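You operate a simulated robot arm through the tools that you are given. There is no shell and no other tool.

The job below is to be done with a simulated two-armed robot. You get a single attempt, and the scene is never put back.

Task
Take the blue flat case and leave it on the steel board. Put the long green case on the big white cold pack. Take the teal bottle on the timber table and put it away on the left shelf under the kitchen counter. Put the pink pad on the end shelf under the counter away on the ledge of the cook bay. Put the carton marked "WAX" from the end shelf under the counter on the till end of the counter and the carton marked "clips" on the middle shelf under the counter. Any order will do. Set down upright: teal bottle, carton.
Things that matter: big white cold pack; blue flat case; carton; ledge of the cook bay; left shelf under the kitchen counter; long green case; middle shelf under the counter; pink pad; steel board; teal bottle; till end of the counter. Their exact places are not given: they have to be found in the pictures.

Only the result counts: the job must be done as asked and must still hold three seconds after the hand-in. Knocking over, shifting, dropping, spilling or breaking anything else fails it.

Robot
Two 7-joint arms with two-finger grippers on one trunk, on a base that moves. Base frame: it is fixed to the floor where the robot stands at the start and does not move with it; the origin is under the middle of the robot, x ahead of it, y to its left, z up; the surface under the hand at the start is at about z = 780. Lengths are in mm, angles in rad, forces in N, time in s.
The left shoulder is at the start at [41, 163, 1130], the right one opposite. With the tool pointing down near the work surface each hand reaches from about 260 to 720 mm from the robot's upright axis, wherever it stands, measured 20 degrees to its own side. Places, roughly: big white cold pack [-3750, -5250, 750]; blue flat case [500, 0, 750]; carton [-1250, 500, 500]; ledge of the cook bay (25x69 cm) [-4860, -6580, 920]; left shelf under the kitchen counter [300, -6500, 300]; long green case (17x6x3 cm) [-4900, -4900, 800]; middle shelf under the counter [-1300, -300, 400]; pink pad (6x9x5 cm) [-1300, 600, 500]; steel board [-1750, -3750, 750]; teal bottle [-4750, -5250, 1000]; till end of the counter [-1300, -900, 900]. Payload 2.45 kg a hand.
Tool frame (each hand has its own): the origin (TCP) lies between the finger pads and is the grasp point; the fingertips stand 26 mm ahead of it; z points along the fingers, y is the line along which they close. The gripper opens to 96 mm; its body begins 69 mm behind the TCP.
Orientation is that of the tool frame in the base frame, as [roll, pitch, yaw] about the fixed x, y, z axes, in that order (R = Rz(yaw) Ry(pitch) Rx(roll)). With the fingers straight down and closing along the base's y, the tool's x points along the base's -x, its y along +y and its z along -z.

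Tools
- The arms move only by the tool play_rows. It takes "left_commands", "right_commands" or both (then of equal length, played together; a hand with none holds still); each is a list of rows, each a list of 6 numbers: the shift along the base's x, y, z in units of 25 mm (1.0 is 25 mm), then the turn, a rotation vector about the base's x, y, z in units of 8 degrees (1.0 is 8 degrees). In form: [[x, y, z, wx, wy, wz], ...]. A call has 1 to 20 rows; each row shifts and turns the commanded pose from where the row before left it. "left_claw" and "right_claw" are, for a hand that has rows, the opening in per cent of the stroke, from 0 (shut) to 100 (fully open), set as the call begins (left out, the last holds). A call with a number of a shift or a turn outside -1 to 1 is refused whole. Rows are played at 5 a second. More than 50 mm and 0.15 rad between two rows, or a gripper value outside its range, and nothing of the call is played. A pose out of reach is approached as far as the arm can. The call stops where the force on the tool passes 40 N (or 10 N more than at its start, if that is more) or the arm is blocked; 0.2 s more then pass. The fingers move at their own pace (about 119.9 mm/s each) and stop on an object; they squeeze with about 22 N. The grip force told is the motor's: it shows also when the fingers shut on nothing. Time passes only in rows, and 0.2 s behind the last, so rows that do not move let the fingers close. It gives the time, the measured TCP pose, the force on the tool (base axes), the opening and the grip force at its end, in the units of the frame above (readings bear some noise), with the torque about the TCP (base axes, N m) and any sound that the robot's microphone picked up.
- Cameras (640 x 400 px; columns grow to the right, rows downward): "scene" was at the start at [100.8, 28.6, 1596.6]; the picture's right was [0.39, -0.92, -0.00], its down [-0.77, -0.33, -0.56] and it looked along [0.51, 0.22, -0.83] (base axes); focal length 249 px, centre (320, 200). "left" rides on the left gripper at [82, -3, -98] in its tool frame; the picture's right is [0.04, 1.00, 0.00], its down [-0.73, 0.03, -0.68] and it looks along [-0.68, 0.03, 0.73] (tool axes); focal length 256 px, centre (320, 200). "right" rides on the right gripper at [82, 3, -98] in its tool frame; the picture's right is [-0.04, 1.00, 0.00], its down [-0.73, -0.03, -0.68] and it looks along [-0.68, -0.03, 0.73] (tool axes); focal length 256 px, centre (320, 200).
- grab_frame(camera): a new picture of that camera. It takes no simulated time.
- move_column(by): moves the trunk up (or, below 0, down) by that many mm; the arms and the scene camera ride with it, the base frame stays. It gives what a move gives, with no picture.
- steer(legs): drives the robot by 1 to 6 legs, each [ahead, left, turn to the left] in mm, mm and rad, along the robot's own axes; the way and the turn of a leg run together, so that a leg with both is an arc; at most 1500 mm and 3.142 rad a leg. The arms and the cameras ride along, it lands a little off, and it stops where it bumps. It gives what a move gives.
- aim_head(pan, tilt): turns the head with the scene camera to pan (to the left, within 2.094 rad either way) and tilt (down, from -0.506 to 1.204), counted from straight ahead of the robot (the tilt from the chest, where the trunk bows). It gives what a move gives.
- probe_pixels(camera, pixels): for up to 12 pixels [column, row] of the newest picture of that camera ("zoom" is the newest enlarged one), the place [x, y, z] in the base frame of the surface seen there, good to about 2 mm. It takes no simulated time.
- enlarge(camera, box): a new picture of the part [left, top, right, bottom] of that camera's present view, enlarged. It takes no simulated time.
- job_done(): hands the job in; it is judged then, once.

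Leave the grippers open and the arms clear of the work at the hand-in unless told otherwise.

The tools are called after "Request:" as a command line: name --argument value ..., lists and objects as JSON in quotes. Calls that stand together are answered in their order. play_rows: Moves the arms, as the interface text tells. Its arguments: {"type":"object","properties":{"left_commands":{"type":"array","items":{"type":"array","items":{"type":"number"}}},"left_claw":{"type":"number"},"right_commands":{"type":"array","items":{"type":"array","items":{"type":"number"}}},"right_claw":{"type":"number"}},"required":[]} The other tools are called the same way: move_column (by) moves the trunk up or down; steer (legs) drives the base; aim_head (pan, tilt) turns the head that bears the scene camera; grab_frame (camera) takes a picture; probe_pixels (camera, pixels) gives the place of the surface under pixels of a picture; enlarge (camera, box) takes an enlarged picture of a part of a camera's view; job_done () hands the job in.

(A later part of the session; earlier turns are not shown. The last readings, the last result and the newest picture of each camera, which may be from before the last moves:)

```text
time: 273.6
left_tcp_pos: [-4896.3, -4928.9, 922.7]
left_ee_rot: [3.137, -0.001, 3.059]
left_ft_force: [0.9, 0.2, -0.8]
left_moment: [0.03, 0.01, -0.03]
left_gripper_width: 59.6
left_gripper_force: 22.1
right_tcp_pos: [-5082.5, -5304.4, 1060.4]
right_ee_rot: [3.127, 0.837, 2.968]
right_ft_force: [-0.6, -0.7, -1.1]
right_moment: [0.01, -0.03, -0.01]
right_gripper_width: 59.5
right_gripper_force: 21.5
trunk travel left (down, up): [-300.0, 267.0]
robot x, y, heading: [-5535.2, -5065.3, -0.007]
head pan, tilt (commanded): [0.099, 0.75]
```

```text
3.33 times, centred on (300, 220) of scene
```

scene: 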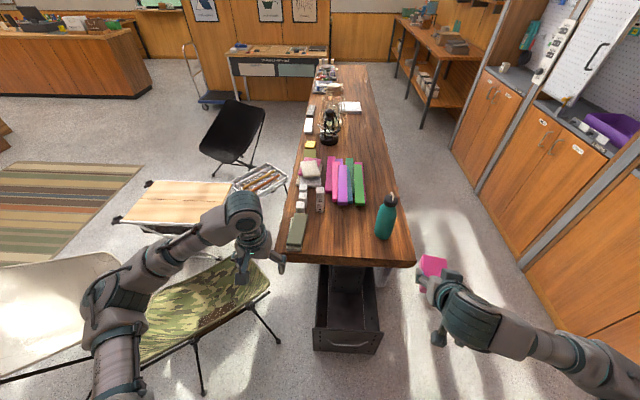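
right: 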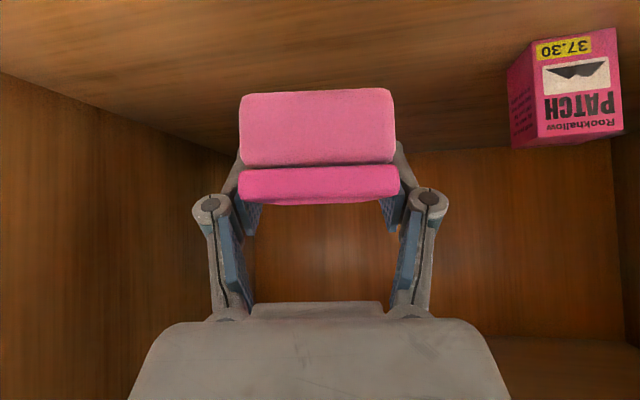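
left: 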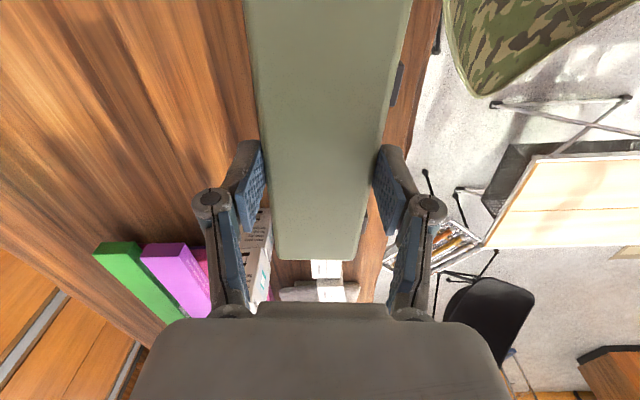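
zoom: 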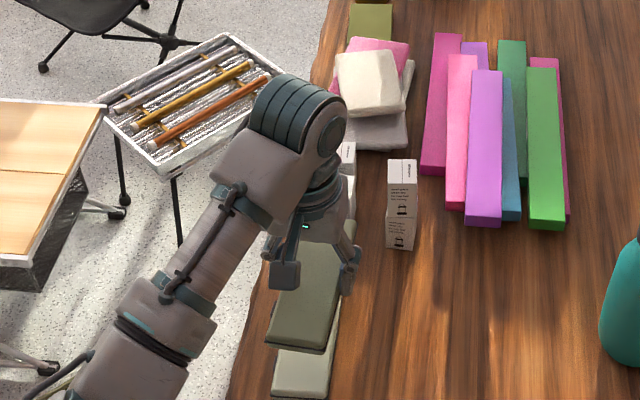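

Only the green case came up. I raise it, draw it back, then back the robot away from the table and turn to face south.

Request:
play_rows --left_commands '[[-0.3, 0, 0.9, 0, 0, 0], [-0.9, 0, 0.9, 0, 0, 0], [-0.98, 0, 0.9, 0, 0, 0], [-0.98, 0, 0.9, 0, 0, 0], [-0.98, 0, 0.9, 0, 0, 0], [-0.98, 0, 0.2, 0, 0, 0], [-0.98, 0, 0, 0, 0, 0], [-0.98, 0, 0, 0, 0, 0]]'

Request:
steer --legs '[[-260, 0, 0], [0, 0, -1.571]]'

Request:
aim_head --pan 0.4 --tilt 0.5

Request:
grab_frame --camera "scene"

```text
time: 275.4
left_tcp_pos: [-5073.5, -4927.3, 1042.1]
left_ee_rot: [3.138, 0.002, 3.061]
left_ft_force: [-0.3, 0.2, -1.2]
left_moment: [-0.04, 0.03, 0.01]
left_gripper_width: 59.5
left_gripper_force: 22.2
right_tcp_pos: [-5085.0, -5304.2, 1059.5]
right_ee_rot: [3.127, 0.837, 2.969]
right_ft_force: [0.3, -0.5, -0.2]
right_moment: [0.02, 0.02, -0.01]
right_gripper_width: 59.3
right_gripper_force: 21.7
trunk travel left (down, up): [-300.0, 267.0]
robot x, y, heading: [-5536.7, -5064.0, -0.007]
head pan, tilt (commanded): [0.099, 0.75]
```

```text
time: 281.1
left_tcp_pos: [-5667.9, -5526.3, 1041.7]
left_ee_rot: [3.138, 0.0, 1.476]
left_ft_force: [-0.9, -0.3, -1.2]
left_moment: [0.03, 0.02, 0.02]
left_gripper_width: 59.5
left_gripper_force: 21.8
right_tcp_pos: [-6042.5, -5510.8, 1060.5]
right_ee_rot: [3.124, 0.836, 1.386]
right_ft_force: [0.7, -0.2, 0.0]
right_moment: [0.01, -0.02, 0.0]
right_gripper_width: 59.4
right_gripper_force: 22.4
trunk travel left (down, up): [-300.0, 267.0]
robot x, y, heading: [-5798.8, -5063.1, -1.587]
head pan, tilt (commanded): [0.099, 0.75]
```

```text
time: 281.9
left_tcp_pos: [-5667.4, -5522.5, 1043.5]
left_ee_rot: [3.138, 0.003, 1.478]
left_ft_force: [0.7, 0.6, -0.3]
left_moment: [0.01, -0.03, -0.01]
left_gripper_width: 59.8
left_gripper_force: 21.8
right_tcp_pos: [-6044.4, -5507.4, 1060.7]
right_ee_rot: [3.124, 0.839, 1.385]
right_ft_force: [-0.7, -0.2, -1.0]
right_moment: [0.02, 0.01, 0.01]
right_gripper_width: 59.3
right_gripper_force: 22.4
trunk travel left (down, up): [-300.0, 267.0]
robot x, y, heading: [-5796.0, -5063.1, -1.584]
head pan, tilt (commanded): [0.4, 0.499]
```

```text
taken
```

scene: 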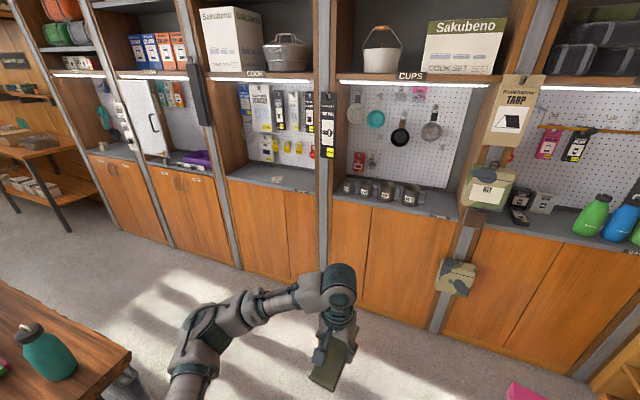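

I see the COOK bay (label at (255,73)) with its grey ledge at (275,178). I enlarge and probe it.

Request:
enlarge --camera "scene" --box '[210, 60, 350, 210]'

Request:
probe_pixels --camera "scene" --pixels '[[235, 180], [310, 190], [245, 165], [300, 172], [275, 178], [228, 185], [318, 192], [488, 185], [460, 275], [325, 130], [330, 240], [278, 190]]'

```text
2.67 times, centred on (280, 135) of scene
```

zoom: 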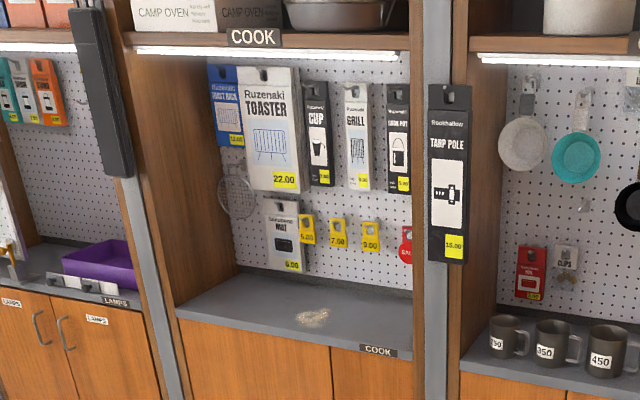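

```text
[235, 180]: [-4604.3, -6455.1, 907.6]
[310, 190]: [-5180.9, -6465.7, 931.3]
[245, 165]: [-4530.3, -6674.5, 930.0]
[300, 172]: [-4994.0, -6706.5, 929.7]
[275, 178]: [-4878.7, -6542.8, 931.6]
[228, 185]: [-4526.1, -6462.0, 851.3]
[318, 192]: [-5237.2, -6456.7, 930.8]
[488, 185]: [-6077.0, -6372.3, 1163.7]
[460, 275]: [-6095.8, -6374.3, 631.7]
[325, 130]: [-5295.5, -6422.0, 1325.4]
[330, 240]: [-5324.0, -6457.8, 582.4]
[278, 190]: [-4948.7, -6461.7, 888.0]
```

Ledge: z≈931, front y≈-6457, back ≈-6710, x≈-4530…-5240, with a pale patch near (-4885,-6540) that I'll avoid. I drive south to y≈-5800, then slide east (robot's left) along the passage.

Request:
steer --legs '[[730, 0, 0.014], [0, 620, 0], [0, 620, 0]]'

Request:
aim_head --pan -0.2 --tilt 0.7

Request:
grab_frame --camera "scene"

```text
time: 291.9
left_tcp_pos: [-4428.9, -6212.9, 1042.3]
left_ee_rot: [3.139, 0.004, 1.517]
left_ft_force: [0.0, 0.1, -1.2]
left_moment: [-0.03, 0.04, -0.01]
left_gripper_width: 59.5
left_gripper_force: 22.0
right_tcp_pos: [-4803.9, -6213.0, 1061.3]
right_ee_rot: [3.122, 0.839, 1.425]
right_ft_force: [0.2, -1.0, -0.2]
right_moment: [0.01, -0.02, 0.05]
right_gripper_width: 59.7
right_gripper_force: 21.8
trunk travel left (down, up): [-300.0, 267.0]
robot x, y, heading: [-4574.9, -5758.2, -1.542]
head pan, tilt (commanded): [0.4, 0.499]
```

```text
time: 292.9
left_tcp_pos: [-4428.6, -6209.2, 1045.6]
left_ee_rot: [3.137, 0.006, 1.519]
left_ft_force: [0.1, -0.2, -1.1]
left_moment: [-0.01, 0.01, -0.04]
left_gripper_width: 59.4
left_gripper_force: 22.4
right_tcp_pos: [-4803.8, -6211.0, 1063.9]
right_ee_rot: [3.125, 0.844, 1.425]
right_ft_force: [0.0, -0.1, -0.8]
right_moment: [0.02, -0.01, 0.01]
right_gripper_width: 59.2
right_gripper_force: 22.1
trunk travel left (down, up): [-300.0, 267.0]
robot x, y, heading: [-4578.0, -5758.2, -1.548]
head pan, tilt (commanded): [-0.201, 0.7]
```

```text
taken
```

scene: 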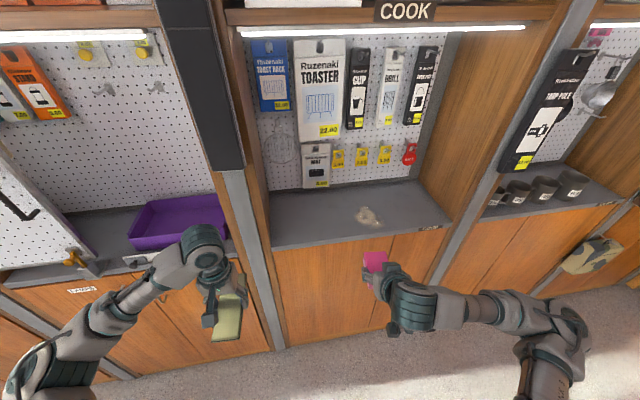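

The right hand faces the COOK ledge. Before going nearer, I pull the left hand (green case) back so it doesn't meet the cabinet post, and correct the right hand's tilt.

Request:
play_rows --left_commands '[[0.2, 0.8, -0.5, 0, 0, 0], [0.2, 0.8, -0.5, 0, 0, 0], [0.2, 0.8, -0.5, 0, 0, 0], [0.2, 0.8, -0.5, 0, 0, 0], [0.2, 0.8, -0.5, 0, 0, 0], [0.2, 0.8, -0.5, 0, 0, 0]]' --right_commands '[[0, 0, 0, 0, 0, 0], [0, 0, 0, 0, 0, 0], [0, 0, 0, 0, 0, 0], [0, 0, 0, 0, 0, 0], [0, 0, 0, 0, 0, 0], [0, 0, 0, 0, 0, 0]]'

Request:
grab_frame --camera "scene"

Request:
grab_frame --camera "right"

```text
time: 294.4
left_tcp_pos: [-4397.0, -6087.5, 970.2]
left_ee_rot: [3.139, 0.008, 1.516]
left_ft_force: [0.3, 0.4, -0.3]
left_moment: [-0.02, 0.01, 0.0]
left_gripper_width: 59.7
left_gripper_force: 22.1
right_tcp_pos: [-4804.2, -6210.0, 1064.5]
right_ee_rot: [3.126, 0.843, 1.429]
right_ft_force: [0.3, 0.7, 0.0]
right_moment: [0.01, 0.01, -0.01]
right_gripper_width: 59.4
right_gripper_force: 22.0
trunk travel left (down, up): [-300.0, 267.0]
robot x, y, heading: [-4576.1, -5759.3, -1.552]
head pan, tilt (commanded): [-0.201, 0.7]
```

```text
taken
```

scene: 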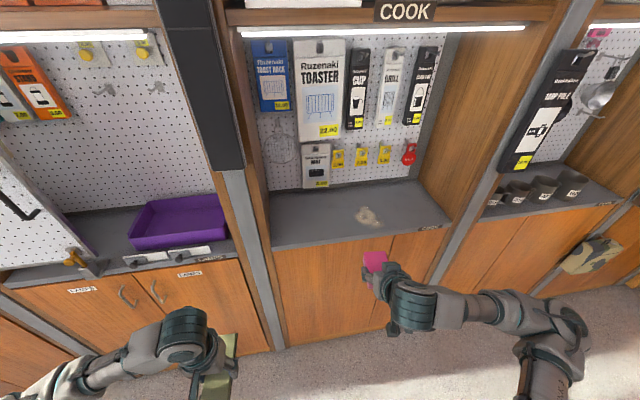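

```text
taken
```

right: 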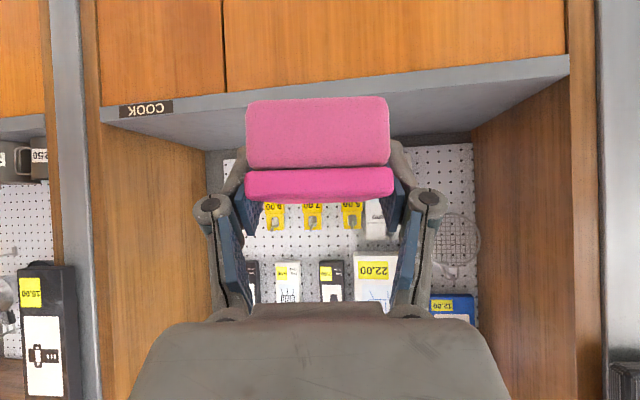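

Request:
probe_pixels --camera "scene" --pixels '[[275, 240], [320, 215], [340, 215], [368, 217], [400, 215], [445, 222], [300, 230], [380, 224], [358, 208], [272, 195], [320, 183]]'

Request:
enlarge --camera "scene" --box '[260, 130, 460, 260]'

```text
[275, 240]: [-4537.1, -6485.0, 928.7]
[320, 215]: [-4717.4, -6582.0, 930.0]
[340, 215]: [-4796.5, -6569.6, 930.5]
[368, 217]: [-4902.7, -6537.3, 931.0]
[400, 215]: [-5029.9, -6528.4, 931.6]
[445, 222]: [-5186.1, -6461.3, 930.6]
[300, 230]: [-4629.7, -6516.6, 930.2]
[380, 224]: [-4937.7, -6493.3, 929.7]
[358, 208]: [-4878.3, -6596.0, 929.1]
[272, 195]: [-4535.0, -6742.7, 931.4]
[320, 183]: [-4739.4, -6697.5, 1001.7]
```

```text
3.08 times, centred on (360, 195) of scene
```

zoom: 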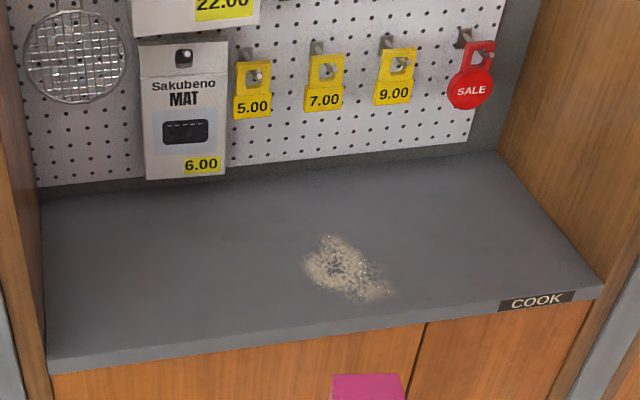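

The ledge is free apart from a dusty patch at x≈-4850…-4950. I drive 150 mm ahead, then extend the right hand to (-4765,-6568) high above the ledge.

Request:
steer --legs '[[150, 0, -0.018]]'

Request:
play_rows --right_commands '[[0.2, -0.9, 0, 0.05, 0, 0], [0.2, -0.9, 0, 0.05, 0, 0], [0.2, -0.9, 0, 0.05, 0, 0], [0.2, -0.9, 0, 0.05, 0, 0], [0.2, -0.9, 0, 0.05, 0, 0], [0.2, -0.9, 0, 0.05, 0, 0], [0.2, -0.9, 0, 0.05, 0, 0], [0.2, -0.9, 0, 0.05, 0, 0], [0, 0, 0, 0, 0, 0]]'

Request:
grab_frame --camera "scene"

Request:
grab_frame --camera "right"

```text
time: 295.7
left_tcp_pos: [-4400.6, -6237.0, 970.3]
left_ee_rot: [3.138, 0.007, 1.499]
left_ft_force: [0.6, 0.1, -1.2]
left_moment: [0.0, 0.02, -0.05]
left_gripper_width: 59.5
left_gripper_force: 21.9
right_tcp_pos: [-4811.1, -6351.4, 1065.1]
right_ee_rot: [3.124, 0.843, 1.406]
right_ft_force: [0.3, -0.6, -1.0]
right_moment: [0.0, -0.02, -0.02]
right_gripper_width: 59.3
right_gripper_force: 21.9
trunk travel left (down, up): [-300.0, 267.0]
robot x, y, heading: [-4577.0, -5903.4, -1.565]
head pan, tilt (commanded): [-0.201, 0.7]
```

```text
time: 297.7
left_tcp_pos: [-4400.3, -6235.4, 972.3]
left_ee_rot: [3.138, 0.01, 1.5]
left_ft_force: [0.4, -0.6, -1.3]
left_moment: [-0.01, 0.02, -0.02]
left_gripper_width: 59.5
left_gripper_force: 22.6
right_tcp_pos: [-4769.9, -6528.9, 1064.8]
right_ee_rot: [3.137, 0.789, 1.418]
right_ft_force: [0.9, 0.5, -0.2]
right_moment: [0.0, -0.01, 0.01]
right_gripper_width: 59.1
right_gripper_force: 22.1
trunk travel left (down, up): [-300.0, 267.0]
robot x, y, heading: [-4573.4, -5904.0, -1.563]
head pan, tilt (commanded): [-0.201, 0.7]
```

```text
taken
```

scene: 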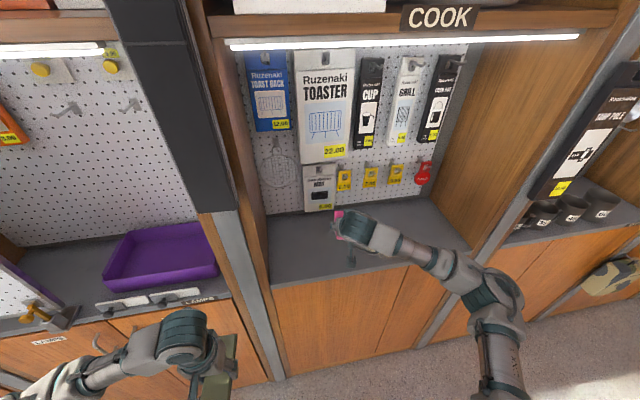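

```text
taken
```

right: 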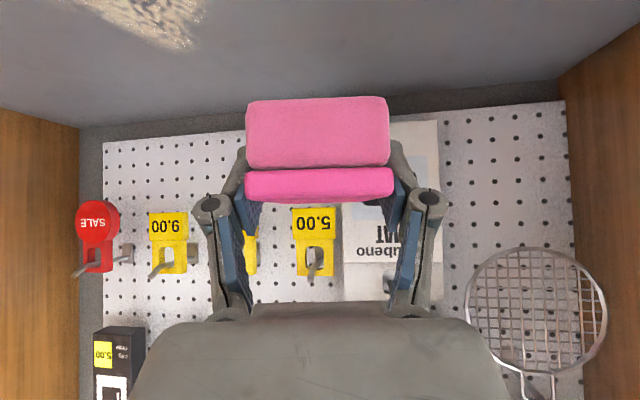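

Tilt is right again (0.789). I move 28 mm deeper and lower to just above the ledge.

Request:
play_rows --right_commands '[[0, -0.6, -0.5, 0, 0, 0], [0, -0.5, -0.7, 0, 0, 0], [0, 0, -0.8, 0, 0, 0], [0, 0, -0.8, 0, 0, 0], [0, 0, -0.6, 0, 0, 0], [0, 0, -0.3, 0, 0, 0], [0, 0, 0, 0, 0, 0]]'

Request:
grab_frame --camera "right"

Request:
grab_frame --camera "scene"

```text
time: 299.3
left_tcp_pos: [-4400.3, -6235.7, 970.9]
left_ee_rot: [3.14, 0.006, 1.499]
left_ft_force: [0.9, -0.4, -0.9]
left_moment: [0.0, 0.01, 0.02]
left_gripper_width: 59.5
left_gripper_force: 22.0
right_tcp_pos: [-4769.7, -6557.3, 972.3]
right_ee_rot: [3.134, 0.792, 1.417]
right_ft_force: [-1.4, 0.5, -0.6]
right_moment: [0.01, 0.0, 0.01]
right_gripper_width: 59.6
right_gripper_force: 22.3
trunk travel left (down, up): [-300.0, 267.0]
robot x, y, heading: [-4572.2, -5903.7, -1.566]
head pan, tilt (commanded): [-0.201, 0.7]
```

```text
taken
```

right: 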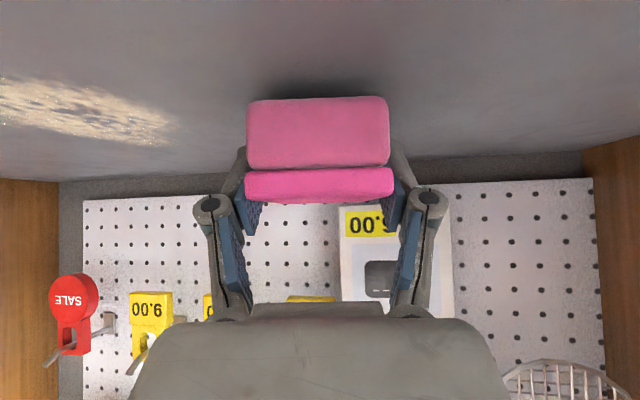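

```text
taken
```

scene: 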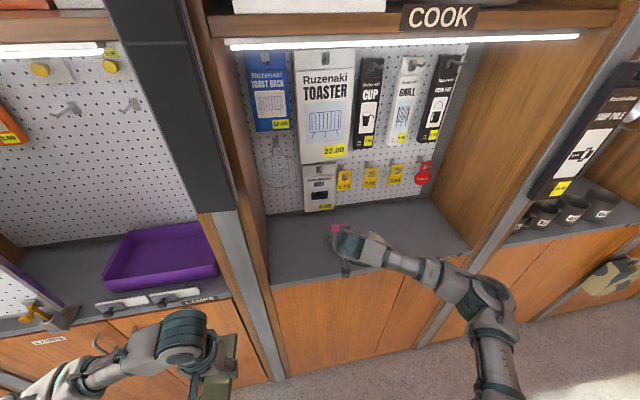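

Request:
play_rows --right_commands '[[0, 0, -0.1, 0, 0, 0], [0, 0, -0.1, 0, 0, 0], [0, 0, -0.08, 0, 0, 0], [0, 0, 0, 0, 0, 0]]'

```text
time: 300.3
left_tcp_pos: [-4399.5, -6235.9, 971.2]
left_ee_rot: [3.137, 0.009, 1.499]
left_ft_force: [-0.2, 0.1, -1.2]
left_moment: [0.0, 0.0, 0.01]
left_gripper_width: 59.6
left_gripper_force: 22.4
right_tcp_pos: [-4770.1, -6556.9, 964.5]
right_ee_rot: [3.135, 0.79, 1.417]
right_ft_force: [-0.1, 0.4, -1.0]
right_moment: [-0.01, 0.02, 0.0]
right_gripper_width: 59.2
right_gripper_force: 21.9
trunk travel left (down, up): [-300.0, 267.0]
robot x, y, heading: [-4570.5, -5906.1, -1.563]
head pan, tilt (commanded): [-0.201, 0.7]
```

Request:
play_rows --right_commands '[[0, 0, -0.06, 0, 0, 0], [0, 0, -0.06, 0, 0, 0], [0, 0, 0, 0, 0, 0]]'

```text
time: 301.1
left_tcp_pos: [-4400.2, -6235.2, 971.0]
left_ee_rot: [3.139, 0.01, 1.498]
left_ft_force: [-0.3, -0.4, -1.2]
left_moment: [0.01, 0.0, -0.03]
left_gripper_width: 59.4
left_gripper_force: 22.0
right_tcp_pos: [-4769.6, -6556.9, 965.0]
right_ee_rot: [3.137, 0.793, 1.414]
right_ft_force: [-0.3, -1.3, 12.4]
right_moment: [0.2, 0.08, -0.01]
right_gripper_width: 59.2
right_gripper_force: 22.0
trunk travel left (down, up): [-300.0, 267.0]
robot x, y, heading: [-4572.4, -5904.9, -1.564]
head pan, tilt (commanded): [-0.201, 0.7]
```

Contact (12 N). I ease up 1 mm and open, then lift away.

Request:
play_rows --right_commands '[[0, 0, 0.05, 0, 0, 0], [0, 0, 0, 0, 0, 0]]'

Request:
play_rows --right_commands '[[0, 0, 0, 0, 0, 0], [0, 0, 0, 0, 0, 0], [0, 0, 0, 0, 0, 0], [0, 0, 0, 0, 0, 0]]' --right_claw 100

Request:
play_rows --right_commands '[[0, 0.4, 0.5, 0, 0, 0], [0, 0.6, 0.6, 0, 0, 0], [0, 0.7, 0.7, 0, 0, 0], [0, 0.9, 0.7, 0, 0, 0], [0, 0.9, 0.7, 0, 0, 0], [0, 0.98, 0.4, 0, 0, 0], [0, 0.98, 0, 0, 0, 0], [0, 0.98, 0, 0, 0, 0], [0, 0.98, 0, 0, 0, 0]]'

Request:
grab_frame --camera "right"

Request:
grab_frame --camera "scene"

```text
time: 301.7
left_tcp_pos: [-4400.6, -6234.6, 971.8]
left_ee_rot: [3.139, 0.01, 1.5]
left_ft_force: [-0.4, 1.3, -0.9]
left_moment: [-0.02, -0.02, 0.02]
left_gripper_width: 59.5
left_gripper_force: 22.1
right_tcp_pos: [-4769.0, -6556.8, 965.4]
right_ee_rot: [3.138, 0.792, 1.418]
right_ft_force: [1.0, -1.5, 10.6]
right_moment: [-0.46, 0.07, 0.03]
right_gripper_width: 59.0
right_gripper_force: 21.9
trunk travel left (down, up): [-300.0, 267.0]
robot x, y, heading: [-4577.2, -5904.2, -1.565]
head pan, tilt (commanded): [-0.201, 0.7]
```

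```text
time: 302.7
left_tcp_pos: [-4400.2, -6234.6, 971.3]
left_ee_rot: [3.137, 0.009, 1.5]
left_ft_force: [0.4, 0.5, -0.9]
left_moment: [-0.03, -0.03, 0.03]
left_gripper_width: 59.5
left_gripper_force: 22.1
right_tcp_pos: [-4769.4, -6557.7, 963.4]
right_ee_rot: [3.138, 0.792, 1.415]
right_ft_force: [0.2, -0.3, 0.1]
right_moment: [0.0, 0.01, 0.0]
right_gripper_width: 95.6
right_gripper_force: 0.0
trunk travel left (down, up): [-300.0, 267.0]
robot x, y, heading: [-4572.4, -5903.9, -1.562]
head pan, tilt (commanded): [-0.201, 0.7]
```

```text
time: 304.7
left_tcp_pos: [-4400.3, -6235.5, 970.9]
left_ee_rot: [3.138, 0.011, 1.498]
left_ft_force: [-0.7, 0.6, -0.7]
left_moment: [-0.04, 0.0, 0.02]
left_gripper_width: 59.7
left_gripper_force: 21.9
right_tcp_pos: [-4771.8, -6372.5, 1053.4]
right_ee_rot: [3.137, 0.793, 1.417]
right_ft_force: [-0.6, 0.3, 0.5]
right_moment: [-0.05, -0.02, -0.04]
right_gripper_width: 96.0
right_gripper_force: 0.0
trunk travel left (down, up): [-300.0, 267.0]
robot x, y, heading: [-4573.4, -5901.2, -1.563]
head pan, tilt (commanded): [-0.201, 0.7]
```

```text
taken
```

right: 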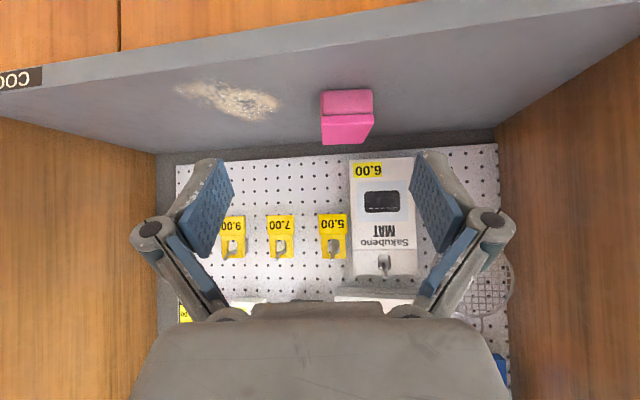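

```text
taken
```

scene: 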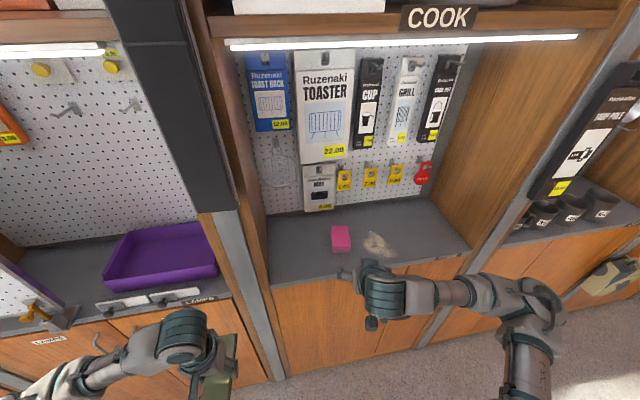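

The pad is on the ledge. Now I straighten the right hand to point down and bring it close, then back away from the cabinets and turn around to face the table (north).

Request:
play_rows --right_commands '[[0, 0.8, -0.5, 0.94, 0, 0], [0, 0.8, -0.5, 0.94, 0, 0], [0, 0.8, -0.5, 0.94, 0, 0], [0, 0.8, -0.5, 0.94, 0, 0], [0, 0.8, -0.5, 0.94, 0, 0], [0, 0.8, -0.5, 0.94, 0, 0]]'

Request:
aim_head --pan 0 --tilt 1.0

Request:
grab_frame --camera "scene"

```text
time: 306.1
left_tcp_pos: [-4401.0, -6236.5, 971.8]
left_ee_rot: [3.137, 0.008, 1.5]
left_ft_force: [0.6, 0.3, -0.9]
left_moment: [0.0, 0.04, -0.02]
left_gripper_width: 59.5
left_gripper_force: 21.4
right_tcp_pos: [-4771.3, -6251.0, 978.1]
right_ee_rot: [-3.037, 0.006, 1.46]
right_ft_force: [0.0, -0.3, -0.8]
right_moment: [0.0, 0.0, 0.0]
right_gripper_width: 96.3
right_gripper_force: 0.1
trunk travel left (down, up): [-300.0, 267.0]
robot x, y, heading: [-4570.7, -5905.6, -1.56]
head pan, tilt (commanded): [-0.201, 0.7]
```

```text
time: 306.9
left_tcp_pos: [-4400.2, -6235.8, 971.2]
left_ee_rot: [3.138, 0.008, 1.499]
left_ft_force: [-0.1, 0.7, -0.8]
left_moment: [-0.01, -0.02, 0.03]
left_gripper_width: 59.4
left_gripper_force: 22.6
right_tcp_pos: [-4770.5, -6251.3, 978.8]
right_ee_rot: [-3.036, 0.01, 1.464]
right_ft_force: [-0.1, -0.2, 0.0]
right_moment: [-0.04, -0.01, -0.01]
right_gripper_width: 96.1
right_gripper_force: 0.0
trunk travel left (down, up): [-300.0, 267.0]
robot x, y, heading: [-4573.8, -5905.6, -1.566]
head pan, tilt (commanded): [0.0, 1.0]
```

```text
taken
```

scene: 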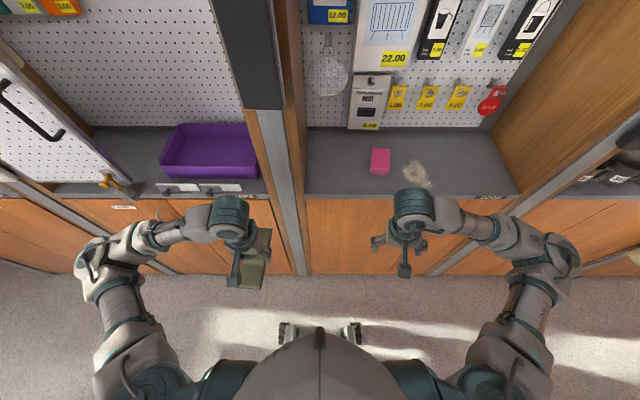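

Hands are tucked close. I back up a little and turn 180° to face north.

Request:
steer --legs '[[-75, 0, 0], [0, 0, 1.571], [0, 0, 1.571]]'

Request:
aim_head --pan 0 --tilt 0.75

Request:
grab_frame --camera "scene"

```text
time: 315.5
left_tcp_pos: [-4739.8, -5495.2, 971.3]
left_ee_rot: [3.137, 0.01, -1.668]
left_ft_force: [-0.1, 0.4, -1.1]
left_moment: [0.0, 0.01, 0.03]
left_gripper_width: 59.7
left_gripper_force: 21.8
right_tcp_pos: [-4369.5, -5488.3, 979.6]
right_ee_rot: [-3.038, 0.009, -1.702]
right_ft_force: [0.8, -0.8, 0.2]
right_moment: [-0.02, -0.03, 0.01]
right_gripper_width: 95.9
right_gripper_force: 0.1
trunk travel left (down, up): [-300.0, 267.0]
robot x, y, heading: [-4574.6, -5828.6, 1.553]
head pan, tilt (commanded): [0.0, 1.0]
```

```text
time: 316.3
left_tcp_pos: [-4740.3, -5496.2, 972.4]
left_ee_rot: [3.139, 0.011, -1.666]
left_ft_force: [-0.2, -0.7, -1.6]
left_moment: [0.01, 0.02, 0.01]
left_gripper_width: 59.6
left_gripper_force: 22.1
right_tcp_pos: [-4370.0, -5490.3, 979.6]
right_ee_rot: [-3.038, 0.012, -1.702]
right_ft_force: [-0.6, -0.7, 0.5]
right_moment: [-0.01, 0.0, -0.01]
right_gripper_width: 96.0
right_gripper_force: 0.1
trunk travel left (down, up): [-300.0, 267.0]
robot x, y, heading: [-4576.7, -5831.6, 1.555]
head pan, tilt (commanded): [0.0, 0.75]
```

```text
taken
```

scene: 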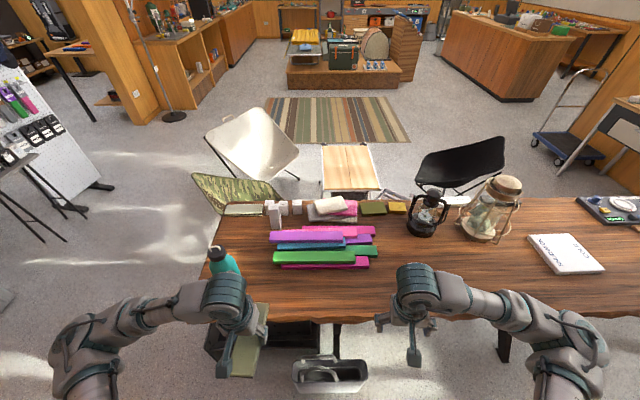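

Facing north at the table. I see a dark box under the table near (330,370). I probe it along with the table edge, bottle, and cold pack.

Request:
probe_pixels --camera "scene" --pixels '[[330, 375], [305, 392], [360, 360], [330, 322], [215, 300], [250, 340], [560, 252], [530, 240], [603, 265], [570, 240], [222, 262], [500, 345]]'

Request:
enlarge --camera "scene" --box '[180, 180, 440, 340]'

```text
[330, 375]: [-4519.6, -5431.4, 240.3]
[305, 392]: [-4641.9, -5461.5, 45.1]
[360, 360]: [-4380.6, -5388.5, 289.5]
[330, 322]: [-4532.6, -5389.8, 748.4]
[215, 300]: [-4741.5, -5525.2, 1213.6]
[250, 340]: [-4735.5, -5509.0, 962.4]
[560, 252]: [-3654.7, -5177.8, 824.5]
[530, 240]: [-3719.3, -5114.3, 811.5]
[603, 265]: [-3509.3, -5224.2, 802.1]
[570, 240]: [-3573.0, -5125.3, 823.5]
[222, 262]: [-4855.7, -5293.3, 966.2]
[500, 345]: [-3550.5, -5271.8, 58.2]
```

```text
2.46 times, centred on (310, 260) of scene
```

zoom: 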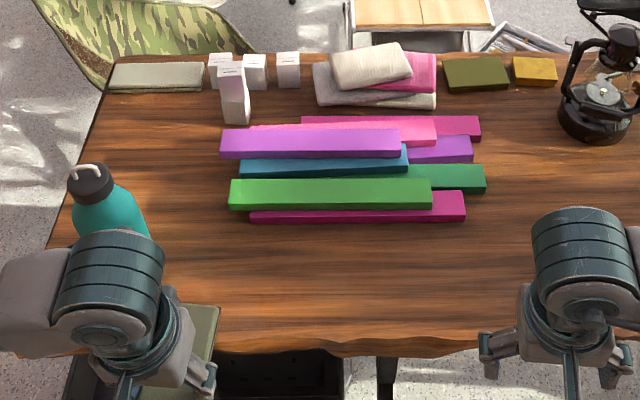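

Table's south edge is at y≈-5390; a box under it reaches y≈-5461, so I keep the base back. I slide west (left) 480 mm so the right hand faces the bottle.

Request:
steer --legs '[[0, 480, 0.016]]'

Request:
aim_head --pan -0.2 --tilt 0.8

Request:
grab_frame --camera "scene"

Request:
grab_frame --camera "right"

```text
time: 319.1
left_tcp_pos: [-5209.4, -5492.3, 975.5]
left_ee_rot: [3.129, 0.012, -1.658]
left_ft_force: [0.0, 0.0, -1.3]
left_moment: [0.03, 0.06, -0.02]
left_gripper_width: 59.6
left_gripper_force: 22.2
right_tcp_pos: [-4840.4, -5483.0, 978.5]
right_ee_rot: [-3.047, 0.01, -1.695]
right_ft_force: [1.0, -0.2, 0.2]
right_moment: [-0.02, 0.07, -0.03]
right_gripper_width: 96.0
right_gripper_force: 0.1
trunk travel left (down, up): [-300.0, 267.0]
robot x, y, heading: [-5051.0, -5821.0, 1.566]
head pan, tilt (commanded): [0.0, 0.75]
```

```text
time: 319.9
left_tcp_pos: [-5216.6, -5495.2, 973.7]
left_ee_rot: [3.135, 0.015, -1.658]
left_ft_force: [0.0, -0.6, -0.8]
left_moment: [0.0, 0.01, 0.01]
left_gripper_width: 59.5
left_gripper_force: 22.2
right_tcp_pos: [-4846.8, -5485.4, 981.0]
right_ee_rot: [-3.039, 0.014, -1.694]
right_ft_force: [0.4, 0.6, 0.7]
right_moment: [-0.01, 0.01, 0.0]
right_gripper_width: 96.2
right_gripper_force: 0.1
trunk travel left (down, up): [-300.0, 267.0]
robot x, y, heading: [-5047.2, -5824.5, 1.568]
head pan, tilt (commanded): [-0.201, 0.799]
```

```text
taken
```

scene: 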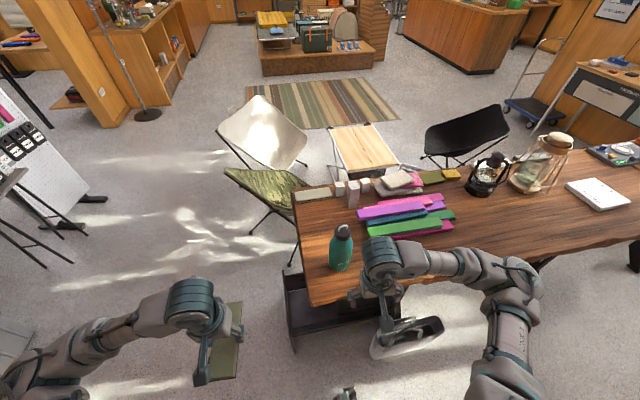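

```text
taken
```

right: 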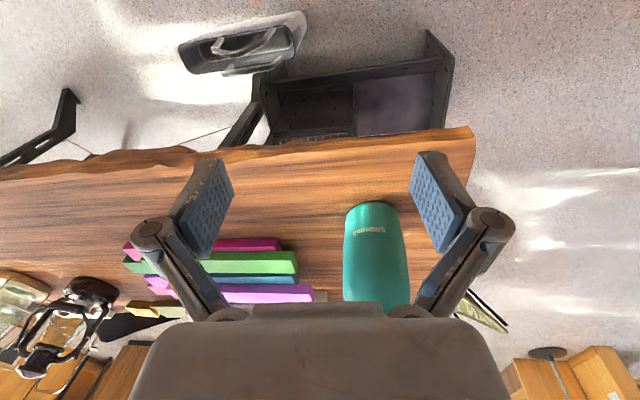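

I enlarge and probe the bottle for its axis, diameter and heights.

Request:
enlarge --camera "scene" --box '[290, 200, 400, 300]'

Request:
probe_pixels --camera "zoom" --pixels '[[295, 240], [230, 240], [350, 240], [292, 270], [295, 210], [295, 160], [310, 110], [280, 130], [335, 130], [235, 210], [348, 210], [310, 95]]'

```text
4.00 times, centred on (345, 250) of scene
```

zoom: 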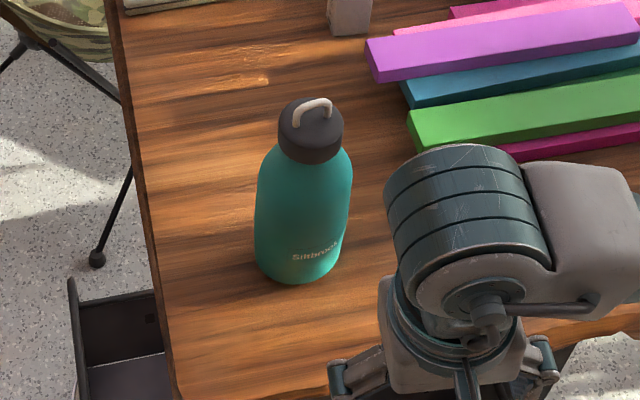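

```text
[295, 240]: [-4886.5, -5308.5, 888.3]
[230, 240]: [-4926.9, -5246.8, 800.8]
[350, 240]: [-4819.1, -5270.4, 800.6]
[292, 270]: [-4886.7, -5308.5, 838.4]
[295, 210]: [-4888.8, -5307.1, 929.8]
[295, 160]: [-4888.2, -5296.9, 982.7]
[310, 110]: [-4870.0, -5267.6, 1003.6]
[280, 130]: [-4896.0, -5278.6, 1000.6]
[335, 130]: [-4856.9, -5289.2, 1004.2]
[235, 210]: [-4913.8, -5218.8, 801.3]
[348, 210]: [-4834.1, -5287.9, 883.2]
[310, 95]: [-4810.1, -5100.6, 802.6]
```

Request:
probe_pixels --camera "zoom" --pixels '[[260, 200], [258, 220], [350, 195], [346, 220], [300, 200], [320, 200], [280, 200], [340, 200], [270, 200], [330, 220], [265, 160], [345, 160]]'

Request:
probe_pixels --camera "right" --pixels '[[346, 230], [404, 230], [375, 205], [345, 260], [408, 260], [375, 240], [344, 290], [410, 290]]'

```text
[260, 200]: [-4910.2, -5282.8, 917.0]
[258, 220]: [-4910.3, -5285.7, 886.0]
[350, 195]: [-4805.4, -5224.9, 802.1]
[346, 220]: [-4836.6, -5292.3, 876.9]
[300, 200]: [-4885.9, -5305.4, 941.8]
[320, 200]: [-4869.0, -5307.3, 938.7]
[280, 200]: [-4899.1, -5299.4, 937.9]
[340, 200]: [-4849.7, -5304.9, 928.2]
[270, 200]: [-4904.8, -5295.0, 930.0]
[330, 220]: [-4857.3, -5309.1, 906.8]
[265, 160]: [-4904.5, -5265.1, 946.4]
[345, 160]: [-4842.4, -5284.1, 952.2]
```

```text
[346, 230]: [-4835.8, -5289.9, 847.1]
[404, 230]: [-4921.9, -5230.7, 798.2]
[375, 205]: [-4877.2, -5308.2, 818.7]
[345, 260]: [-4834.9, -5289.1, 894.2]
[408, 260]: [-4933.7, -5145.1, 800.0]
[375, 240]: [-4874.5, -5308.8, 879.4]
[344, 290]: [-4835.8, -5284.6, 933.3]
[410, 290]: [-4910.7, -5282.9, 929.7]
```

The bottle: axis ≈(-4872,-5269.5), radius ≈42 mm, cap top ≈1003. I back up 80 mm for room, then tilt the right hand to 60° forward (30° below horizontal), lowering to z≈885 in front of the bottle.

Request:
steer --legs '[[-80, 0, 0]]'

Request:
play_rows --right_commands '[[-0.2, 0.6, 0, 0, 0.365, 0.44], [-0.2, 0.6, 0, 0, 0.365, 0.44], [-0.1, 0.6, -0.45, 0.94, 0, 0], [-0.1, 0.6, -0.45, 0.94, 0, 0], [-0.1, 0.6, -0.45, 0.94, 0, 0], [-0.1, 0.6, -0.45, 0.94, 0, 0], [-0.1, 0.6, -0.45, 0.94, 0, 0], [0, 0.6, -0.45, 0.94, 0, 0], [0, 0.6, -0.45, 0.94, 0, 0], [0, 0.6, -0.45, 0.92, 0, 0], [0, 0, 0, 0, 0, 0]]'

Request:
grab_frame --camera "right"

Request:
grab_frame --camera "scene"

```text
time: 320.9
left_tcp_pos: [-5213.3, -5575.4, 975.6]
left_ee_rot: [3.133, 0.018, -1.658]
left_ft_force: [0.0, 0.1, -1.5]
left_moment: [0.01, 0.0, 0.0]
left_gripper_width: 59.6
left_gripper_force: 22.3
right_tcp_pos: [-4841.7, -5565.8, 980.0]
right_ee_rot: [-3.044, 0.014, -1.692]
right_ft_force: [0.4, -0.7, -0.1]
right_moment: [0.01, 0.05, 0.0]
right_gripper_width: 95.8
right_gripper_force: 0.1
trunk travel left (down, up): [-300.0, 267.0]
robot x, y, heading: [-5050.3, -5902.3, 1.564]
head pan, tilt (commanded): [-0.201, 0.799]
```

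```text
time: 323.3
left_tcp_pos: [-5217.6, -5578.1, 975.2]
left_ee_rot: [3.135, 0.018, -1.656]
left_ft_force: [-0.1, -0.4, -0.4]
left_moment: [0.01, 0.02, -0.02]
left_gripper_width: 59.4
left_gripper_force: 21.8
right_tcp_pos: [-4869.2, -5433.3, 904.3]
right_ee_rot: [3.14, 0.93, -1.572]
right_ft_force: [0.0, -0.7, 0.0]
right_moment: [-0.01, -0.02, 0.03]
right_gripper_width: 95.9
right_gripper_force: 0.0
right hand out of reach, approached as far as the arm can: row 10
trunk travel left (down, up): [-300.0, 267.0]
robot x, y, heading: [-5048.4, -5900.9, 1.568]
head pan, tilt (commanded): [-0.201, 0.799]
```

```text
taken
```

right: 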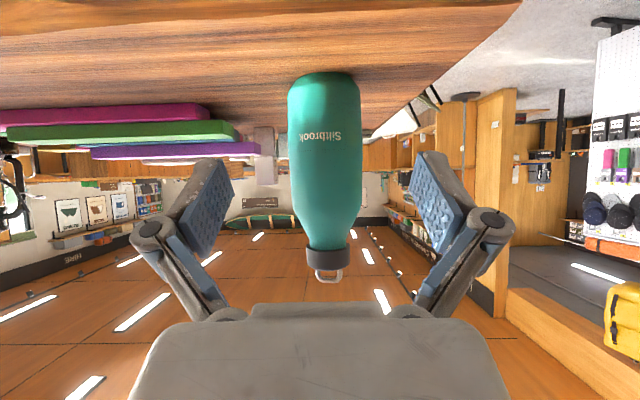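

```text
taken
```

scene: 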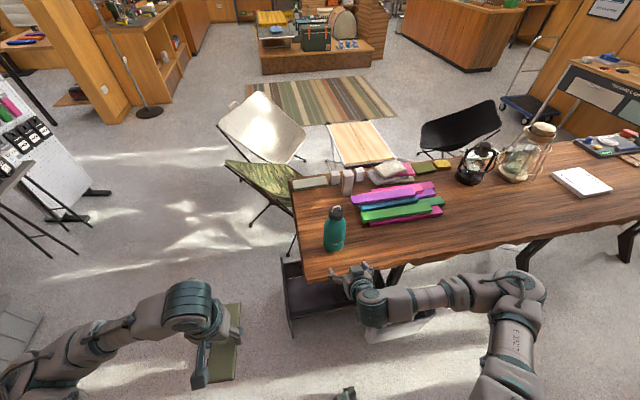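

The hand is at 53° tilt, well lined up with the bottle (column ≈325). I advance to just in front of the bottle and check alignment.

Request:
play_rows --right_commands '[[-0.03, 0.9, -0.18, 0, 0, 0], [-0.03, 0.9, -0.18, 0, 0, 0], [-0.03, 0.9, -0.18, 0, 0, 0], [-0.03, 0.9, -0.18, 0, 0, 0], [0, 0, 0, 0, 0, 0]]'

Request:
grab_frame --camera "right"

```text
time: 324.5
left_tcp_pos: [-5217.5, -5579.4, 976.1]
left_ee_rot: [3.136, 0.019, -1.657]
left_ft_force: [1.1, -0.6, -0.6]
left_moment: [0.0, 0.01, -0.01]
left_gripper_width: 59.7
left_gripper_force: 21.6
right_tcp_pos: [-4872.9, -5342.2, 885.1]
right_ee_rot: [-3.141, 0.929, -1.572]
right_ft_force: [-0.4, -0.2, 0.0]
right_moment: [0.0, -0.01, -0.01]
right_gripper_width: 96.0
right_gripper_force: 0.0
trunk travel left (down, up): [-300.0, 267.0]
robot x, y, heading: [-5047.7, -5903.6, 1.566]
head pan, tilt (commanded): [-0.201, 0.799]
```

```text
taken
```

right: 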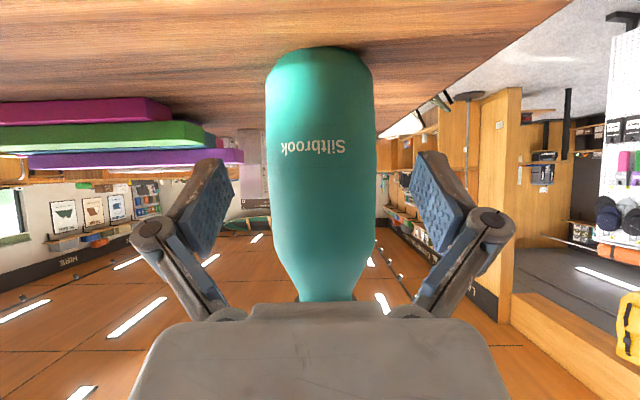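

Perfectly centred. I advance the last 66 mm around the bottle.

Request:
play_rows --right_commands '[[0.01, 0.66, 0, 0, 0, 0], [0.01, 0.66, 0, 0, 0, 0], [0, 0.66, 0, 0, 0, 0], [0, 0.66, 0, 0, 0, 0], [0, 0, 0, 0, 0, 0]]'

Request:
grab_frame --camera "right"

Request:
enlarge --camera "scene" --box '[290, 180, 430, 310]'

```text
time: 325.7
left_tcp_pos: [-5218.0, -5578.4, 975.7]
left_ee_rot: [3.138, 0.02, -1.657]
left_ft_force: [-0.4, 0.1, -1.0]
left_moment: [0.01, -0.02, -0.02]
left_gripper_width: 59.5
left_gripper_force: 21.7
right_tcp_pos: [-4872.8, -5275.7, 886.6]
right_ee_rot: [-3.142, 0.929, -1.573]
right_ft_force: [-0.7, -0.3, 0.1]
right_moment: [-0.01, -0.01, 0.0]
right_gripper_width: 96.1
right_gripper_force: 0.0
trunk travel left (down, up): [-300.0, 267.0]
robot x, y, heading: [-5053.1, -5902.6, 1.564]
head pan, tilt (commanded): [-0.201, 0.799]
```

```text
taken
```

right: 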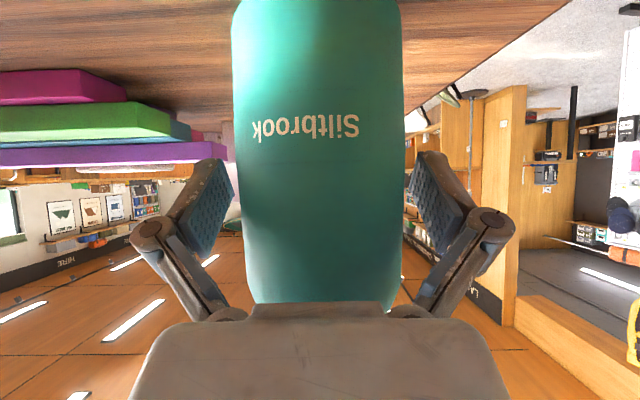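

```text
3.08 times, centred on (360, 245) of scene
```

zoom: 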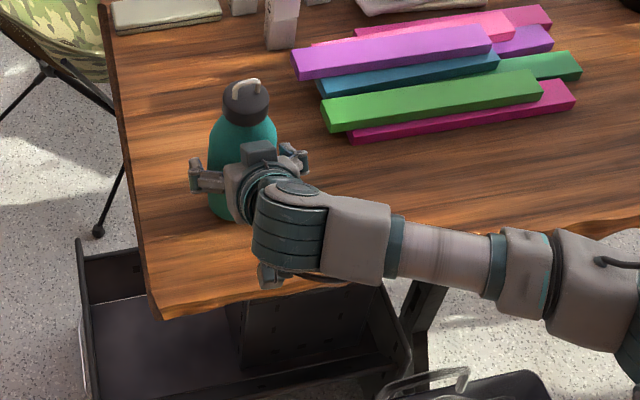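

The fingers straddle the bottle. I close the right gripper.

Request:
play_rows --right_commands '[[0, 0, 0, 0, 0, 0], [0, 0, 0, 0, 0, 0], [0, 0, 0, 0, 0, 0], [0, 0, 0, 0, 0, 0], [0, 0, 0, 0, 0, 0]]' --right_claw 0

Request:
grab_frame --camera "right"

```text
time: 326.9
left_tcp_pos: [-5217.9, -5578.2, 975.1]
left_ee_rot: [3.136, 0.019, -1.657]
left_ft_force: [-0.8, -0.3, -0.2]
left_moment: [0.01, -0.02, -0.03]
left_gripper_width: 59.5
left_gripper_force: 21.6
right_tcp_pos: [-4872.5, -5276.7, 886.7]
right_ee_rot: [3.141, 0.93, -1.572]
right_ft_force: [0.2, 2.5, 3.2]
right_moment: [0.25, -0.1, 0.03]
right_gripper_width: 80.1
right_gripper_force: 21.5
trunk travel left (down, up): [-300.0, 267.0]
robot x, y, heading: [-5047.1, -5902.7, 1.566]
head pan, tilt (commanded): [-0.201, 0.799]
```

```text
taken
```

right: 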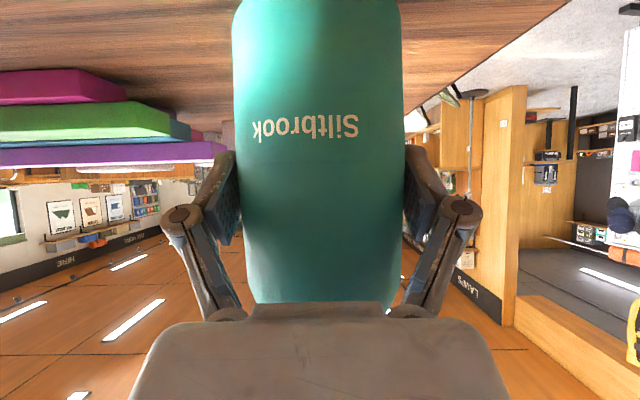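

Gripped (80 mm). I lift the bottle and watch.

Request:
play_rows --right_commands '[[0, 0, 0.3, 0, 0, 0], [0, 0, 0.5, 0, 0, 0], [0, 0, 0.7, 0, 0, 0], [0, 0, 0.9, 0, 0, 0], [0, 0, 0.9, 0, 0, 0], [0, 0, 0.9, 0, 0, 0], [0, 0, 0, 0, 0, 0]]'

Request:
grab_frame --camera "right"

Request:
grab_frame --camera "scene"

```text
time: 328.5
left_tcp_pos: [-5217.9, -5577.7, 975.3]
left_ee_rot: [3.136, 0.02, -1.657]
left_ft_force: [-0.2, 0.3, -1.0]
left_moment: [-0.04, 0.02, 0.0]
left_gripper_width: 59.6
left_gripper_force: 22.3
right_tcp_pos: [-4872.1, -5276.7, 988.5]
right_ee_rot: [3.141, 0.929, -1.574]
right_ft_force: [-0.2, -0.2, -1.4]
right_moment: [0.0, -0.01, 0.05]
right_gripper_width: 80.3
right_gripper_force: 22.4
trunk travel left (down, up): [-300.0, 267.0]
robot x, y, heading: [-5051.4, -5903.7, 1.566]
head pan, tilt (commanded): [-0.201, 0.799]
```

```text
taken
```

right: 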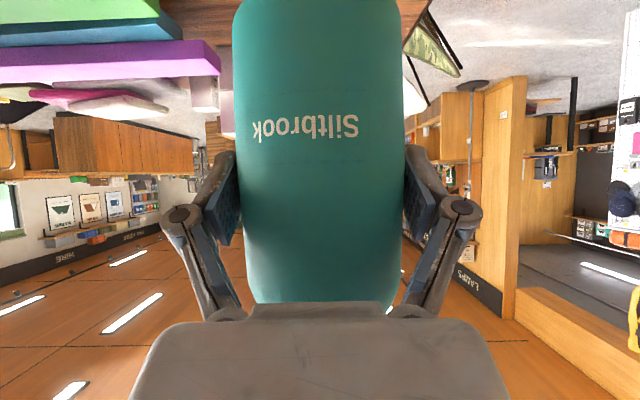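

```text
taken
```

scene: 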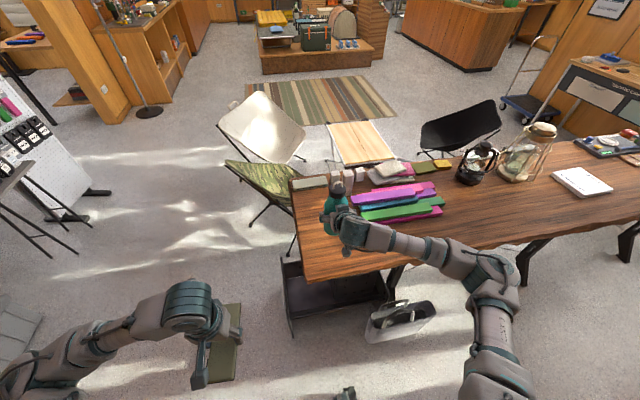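

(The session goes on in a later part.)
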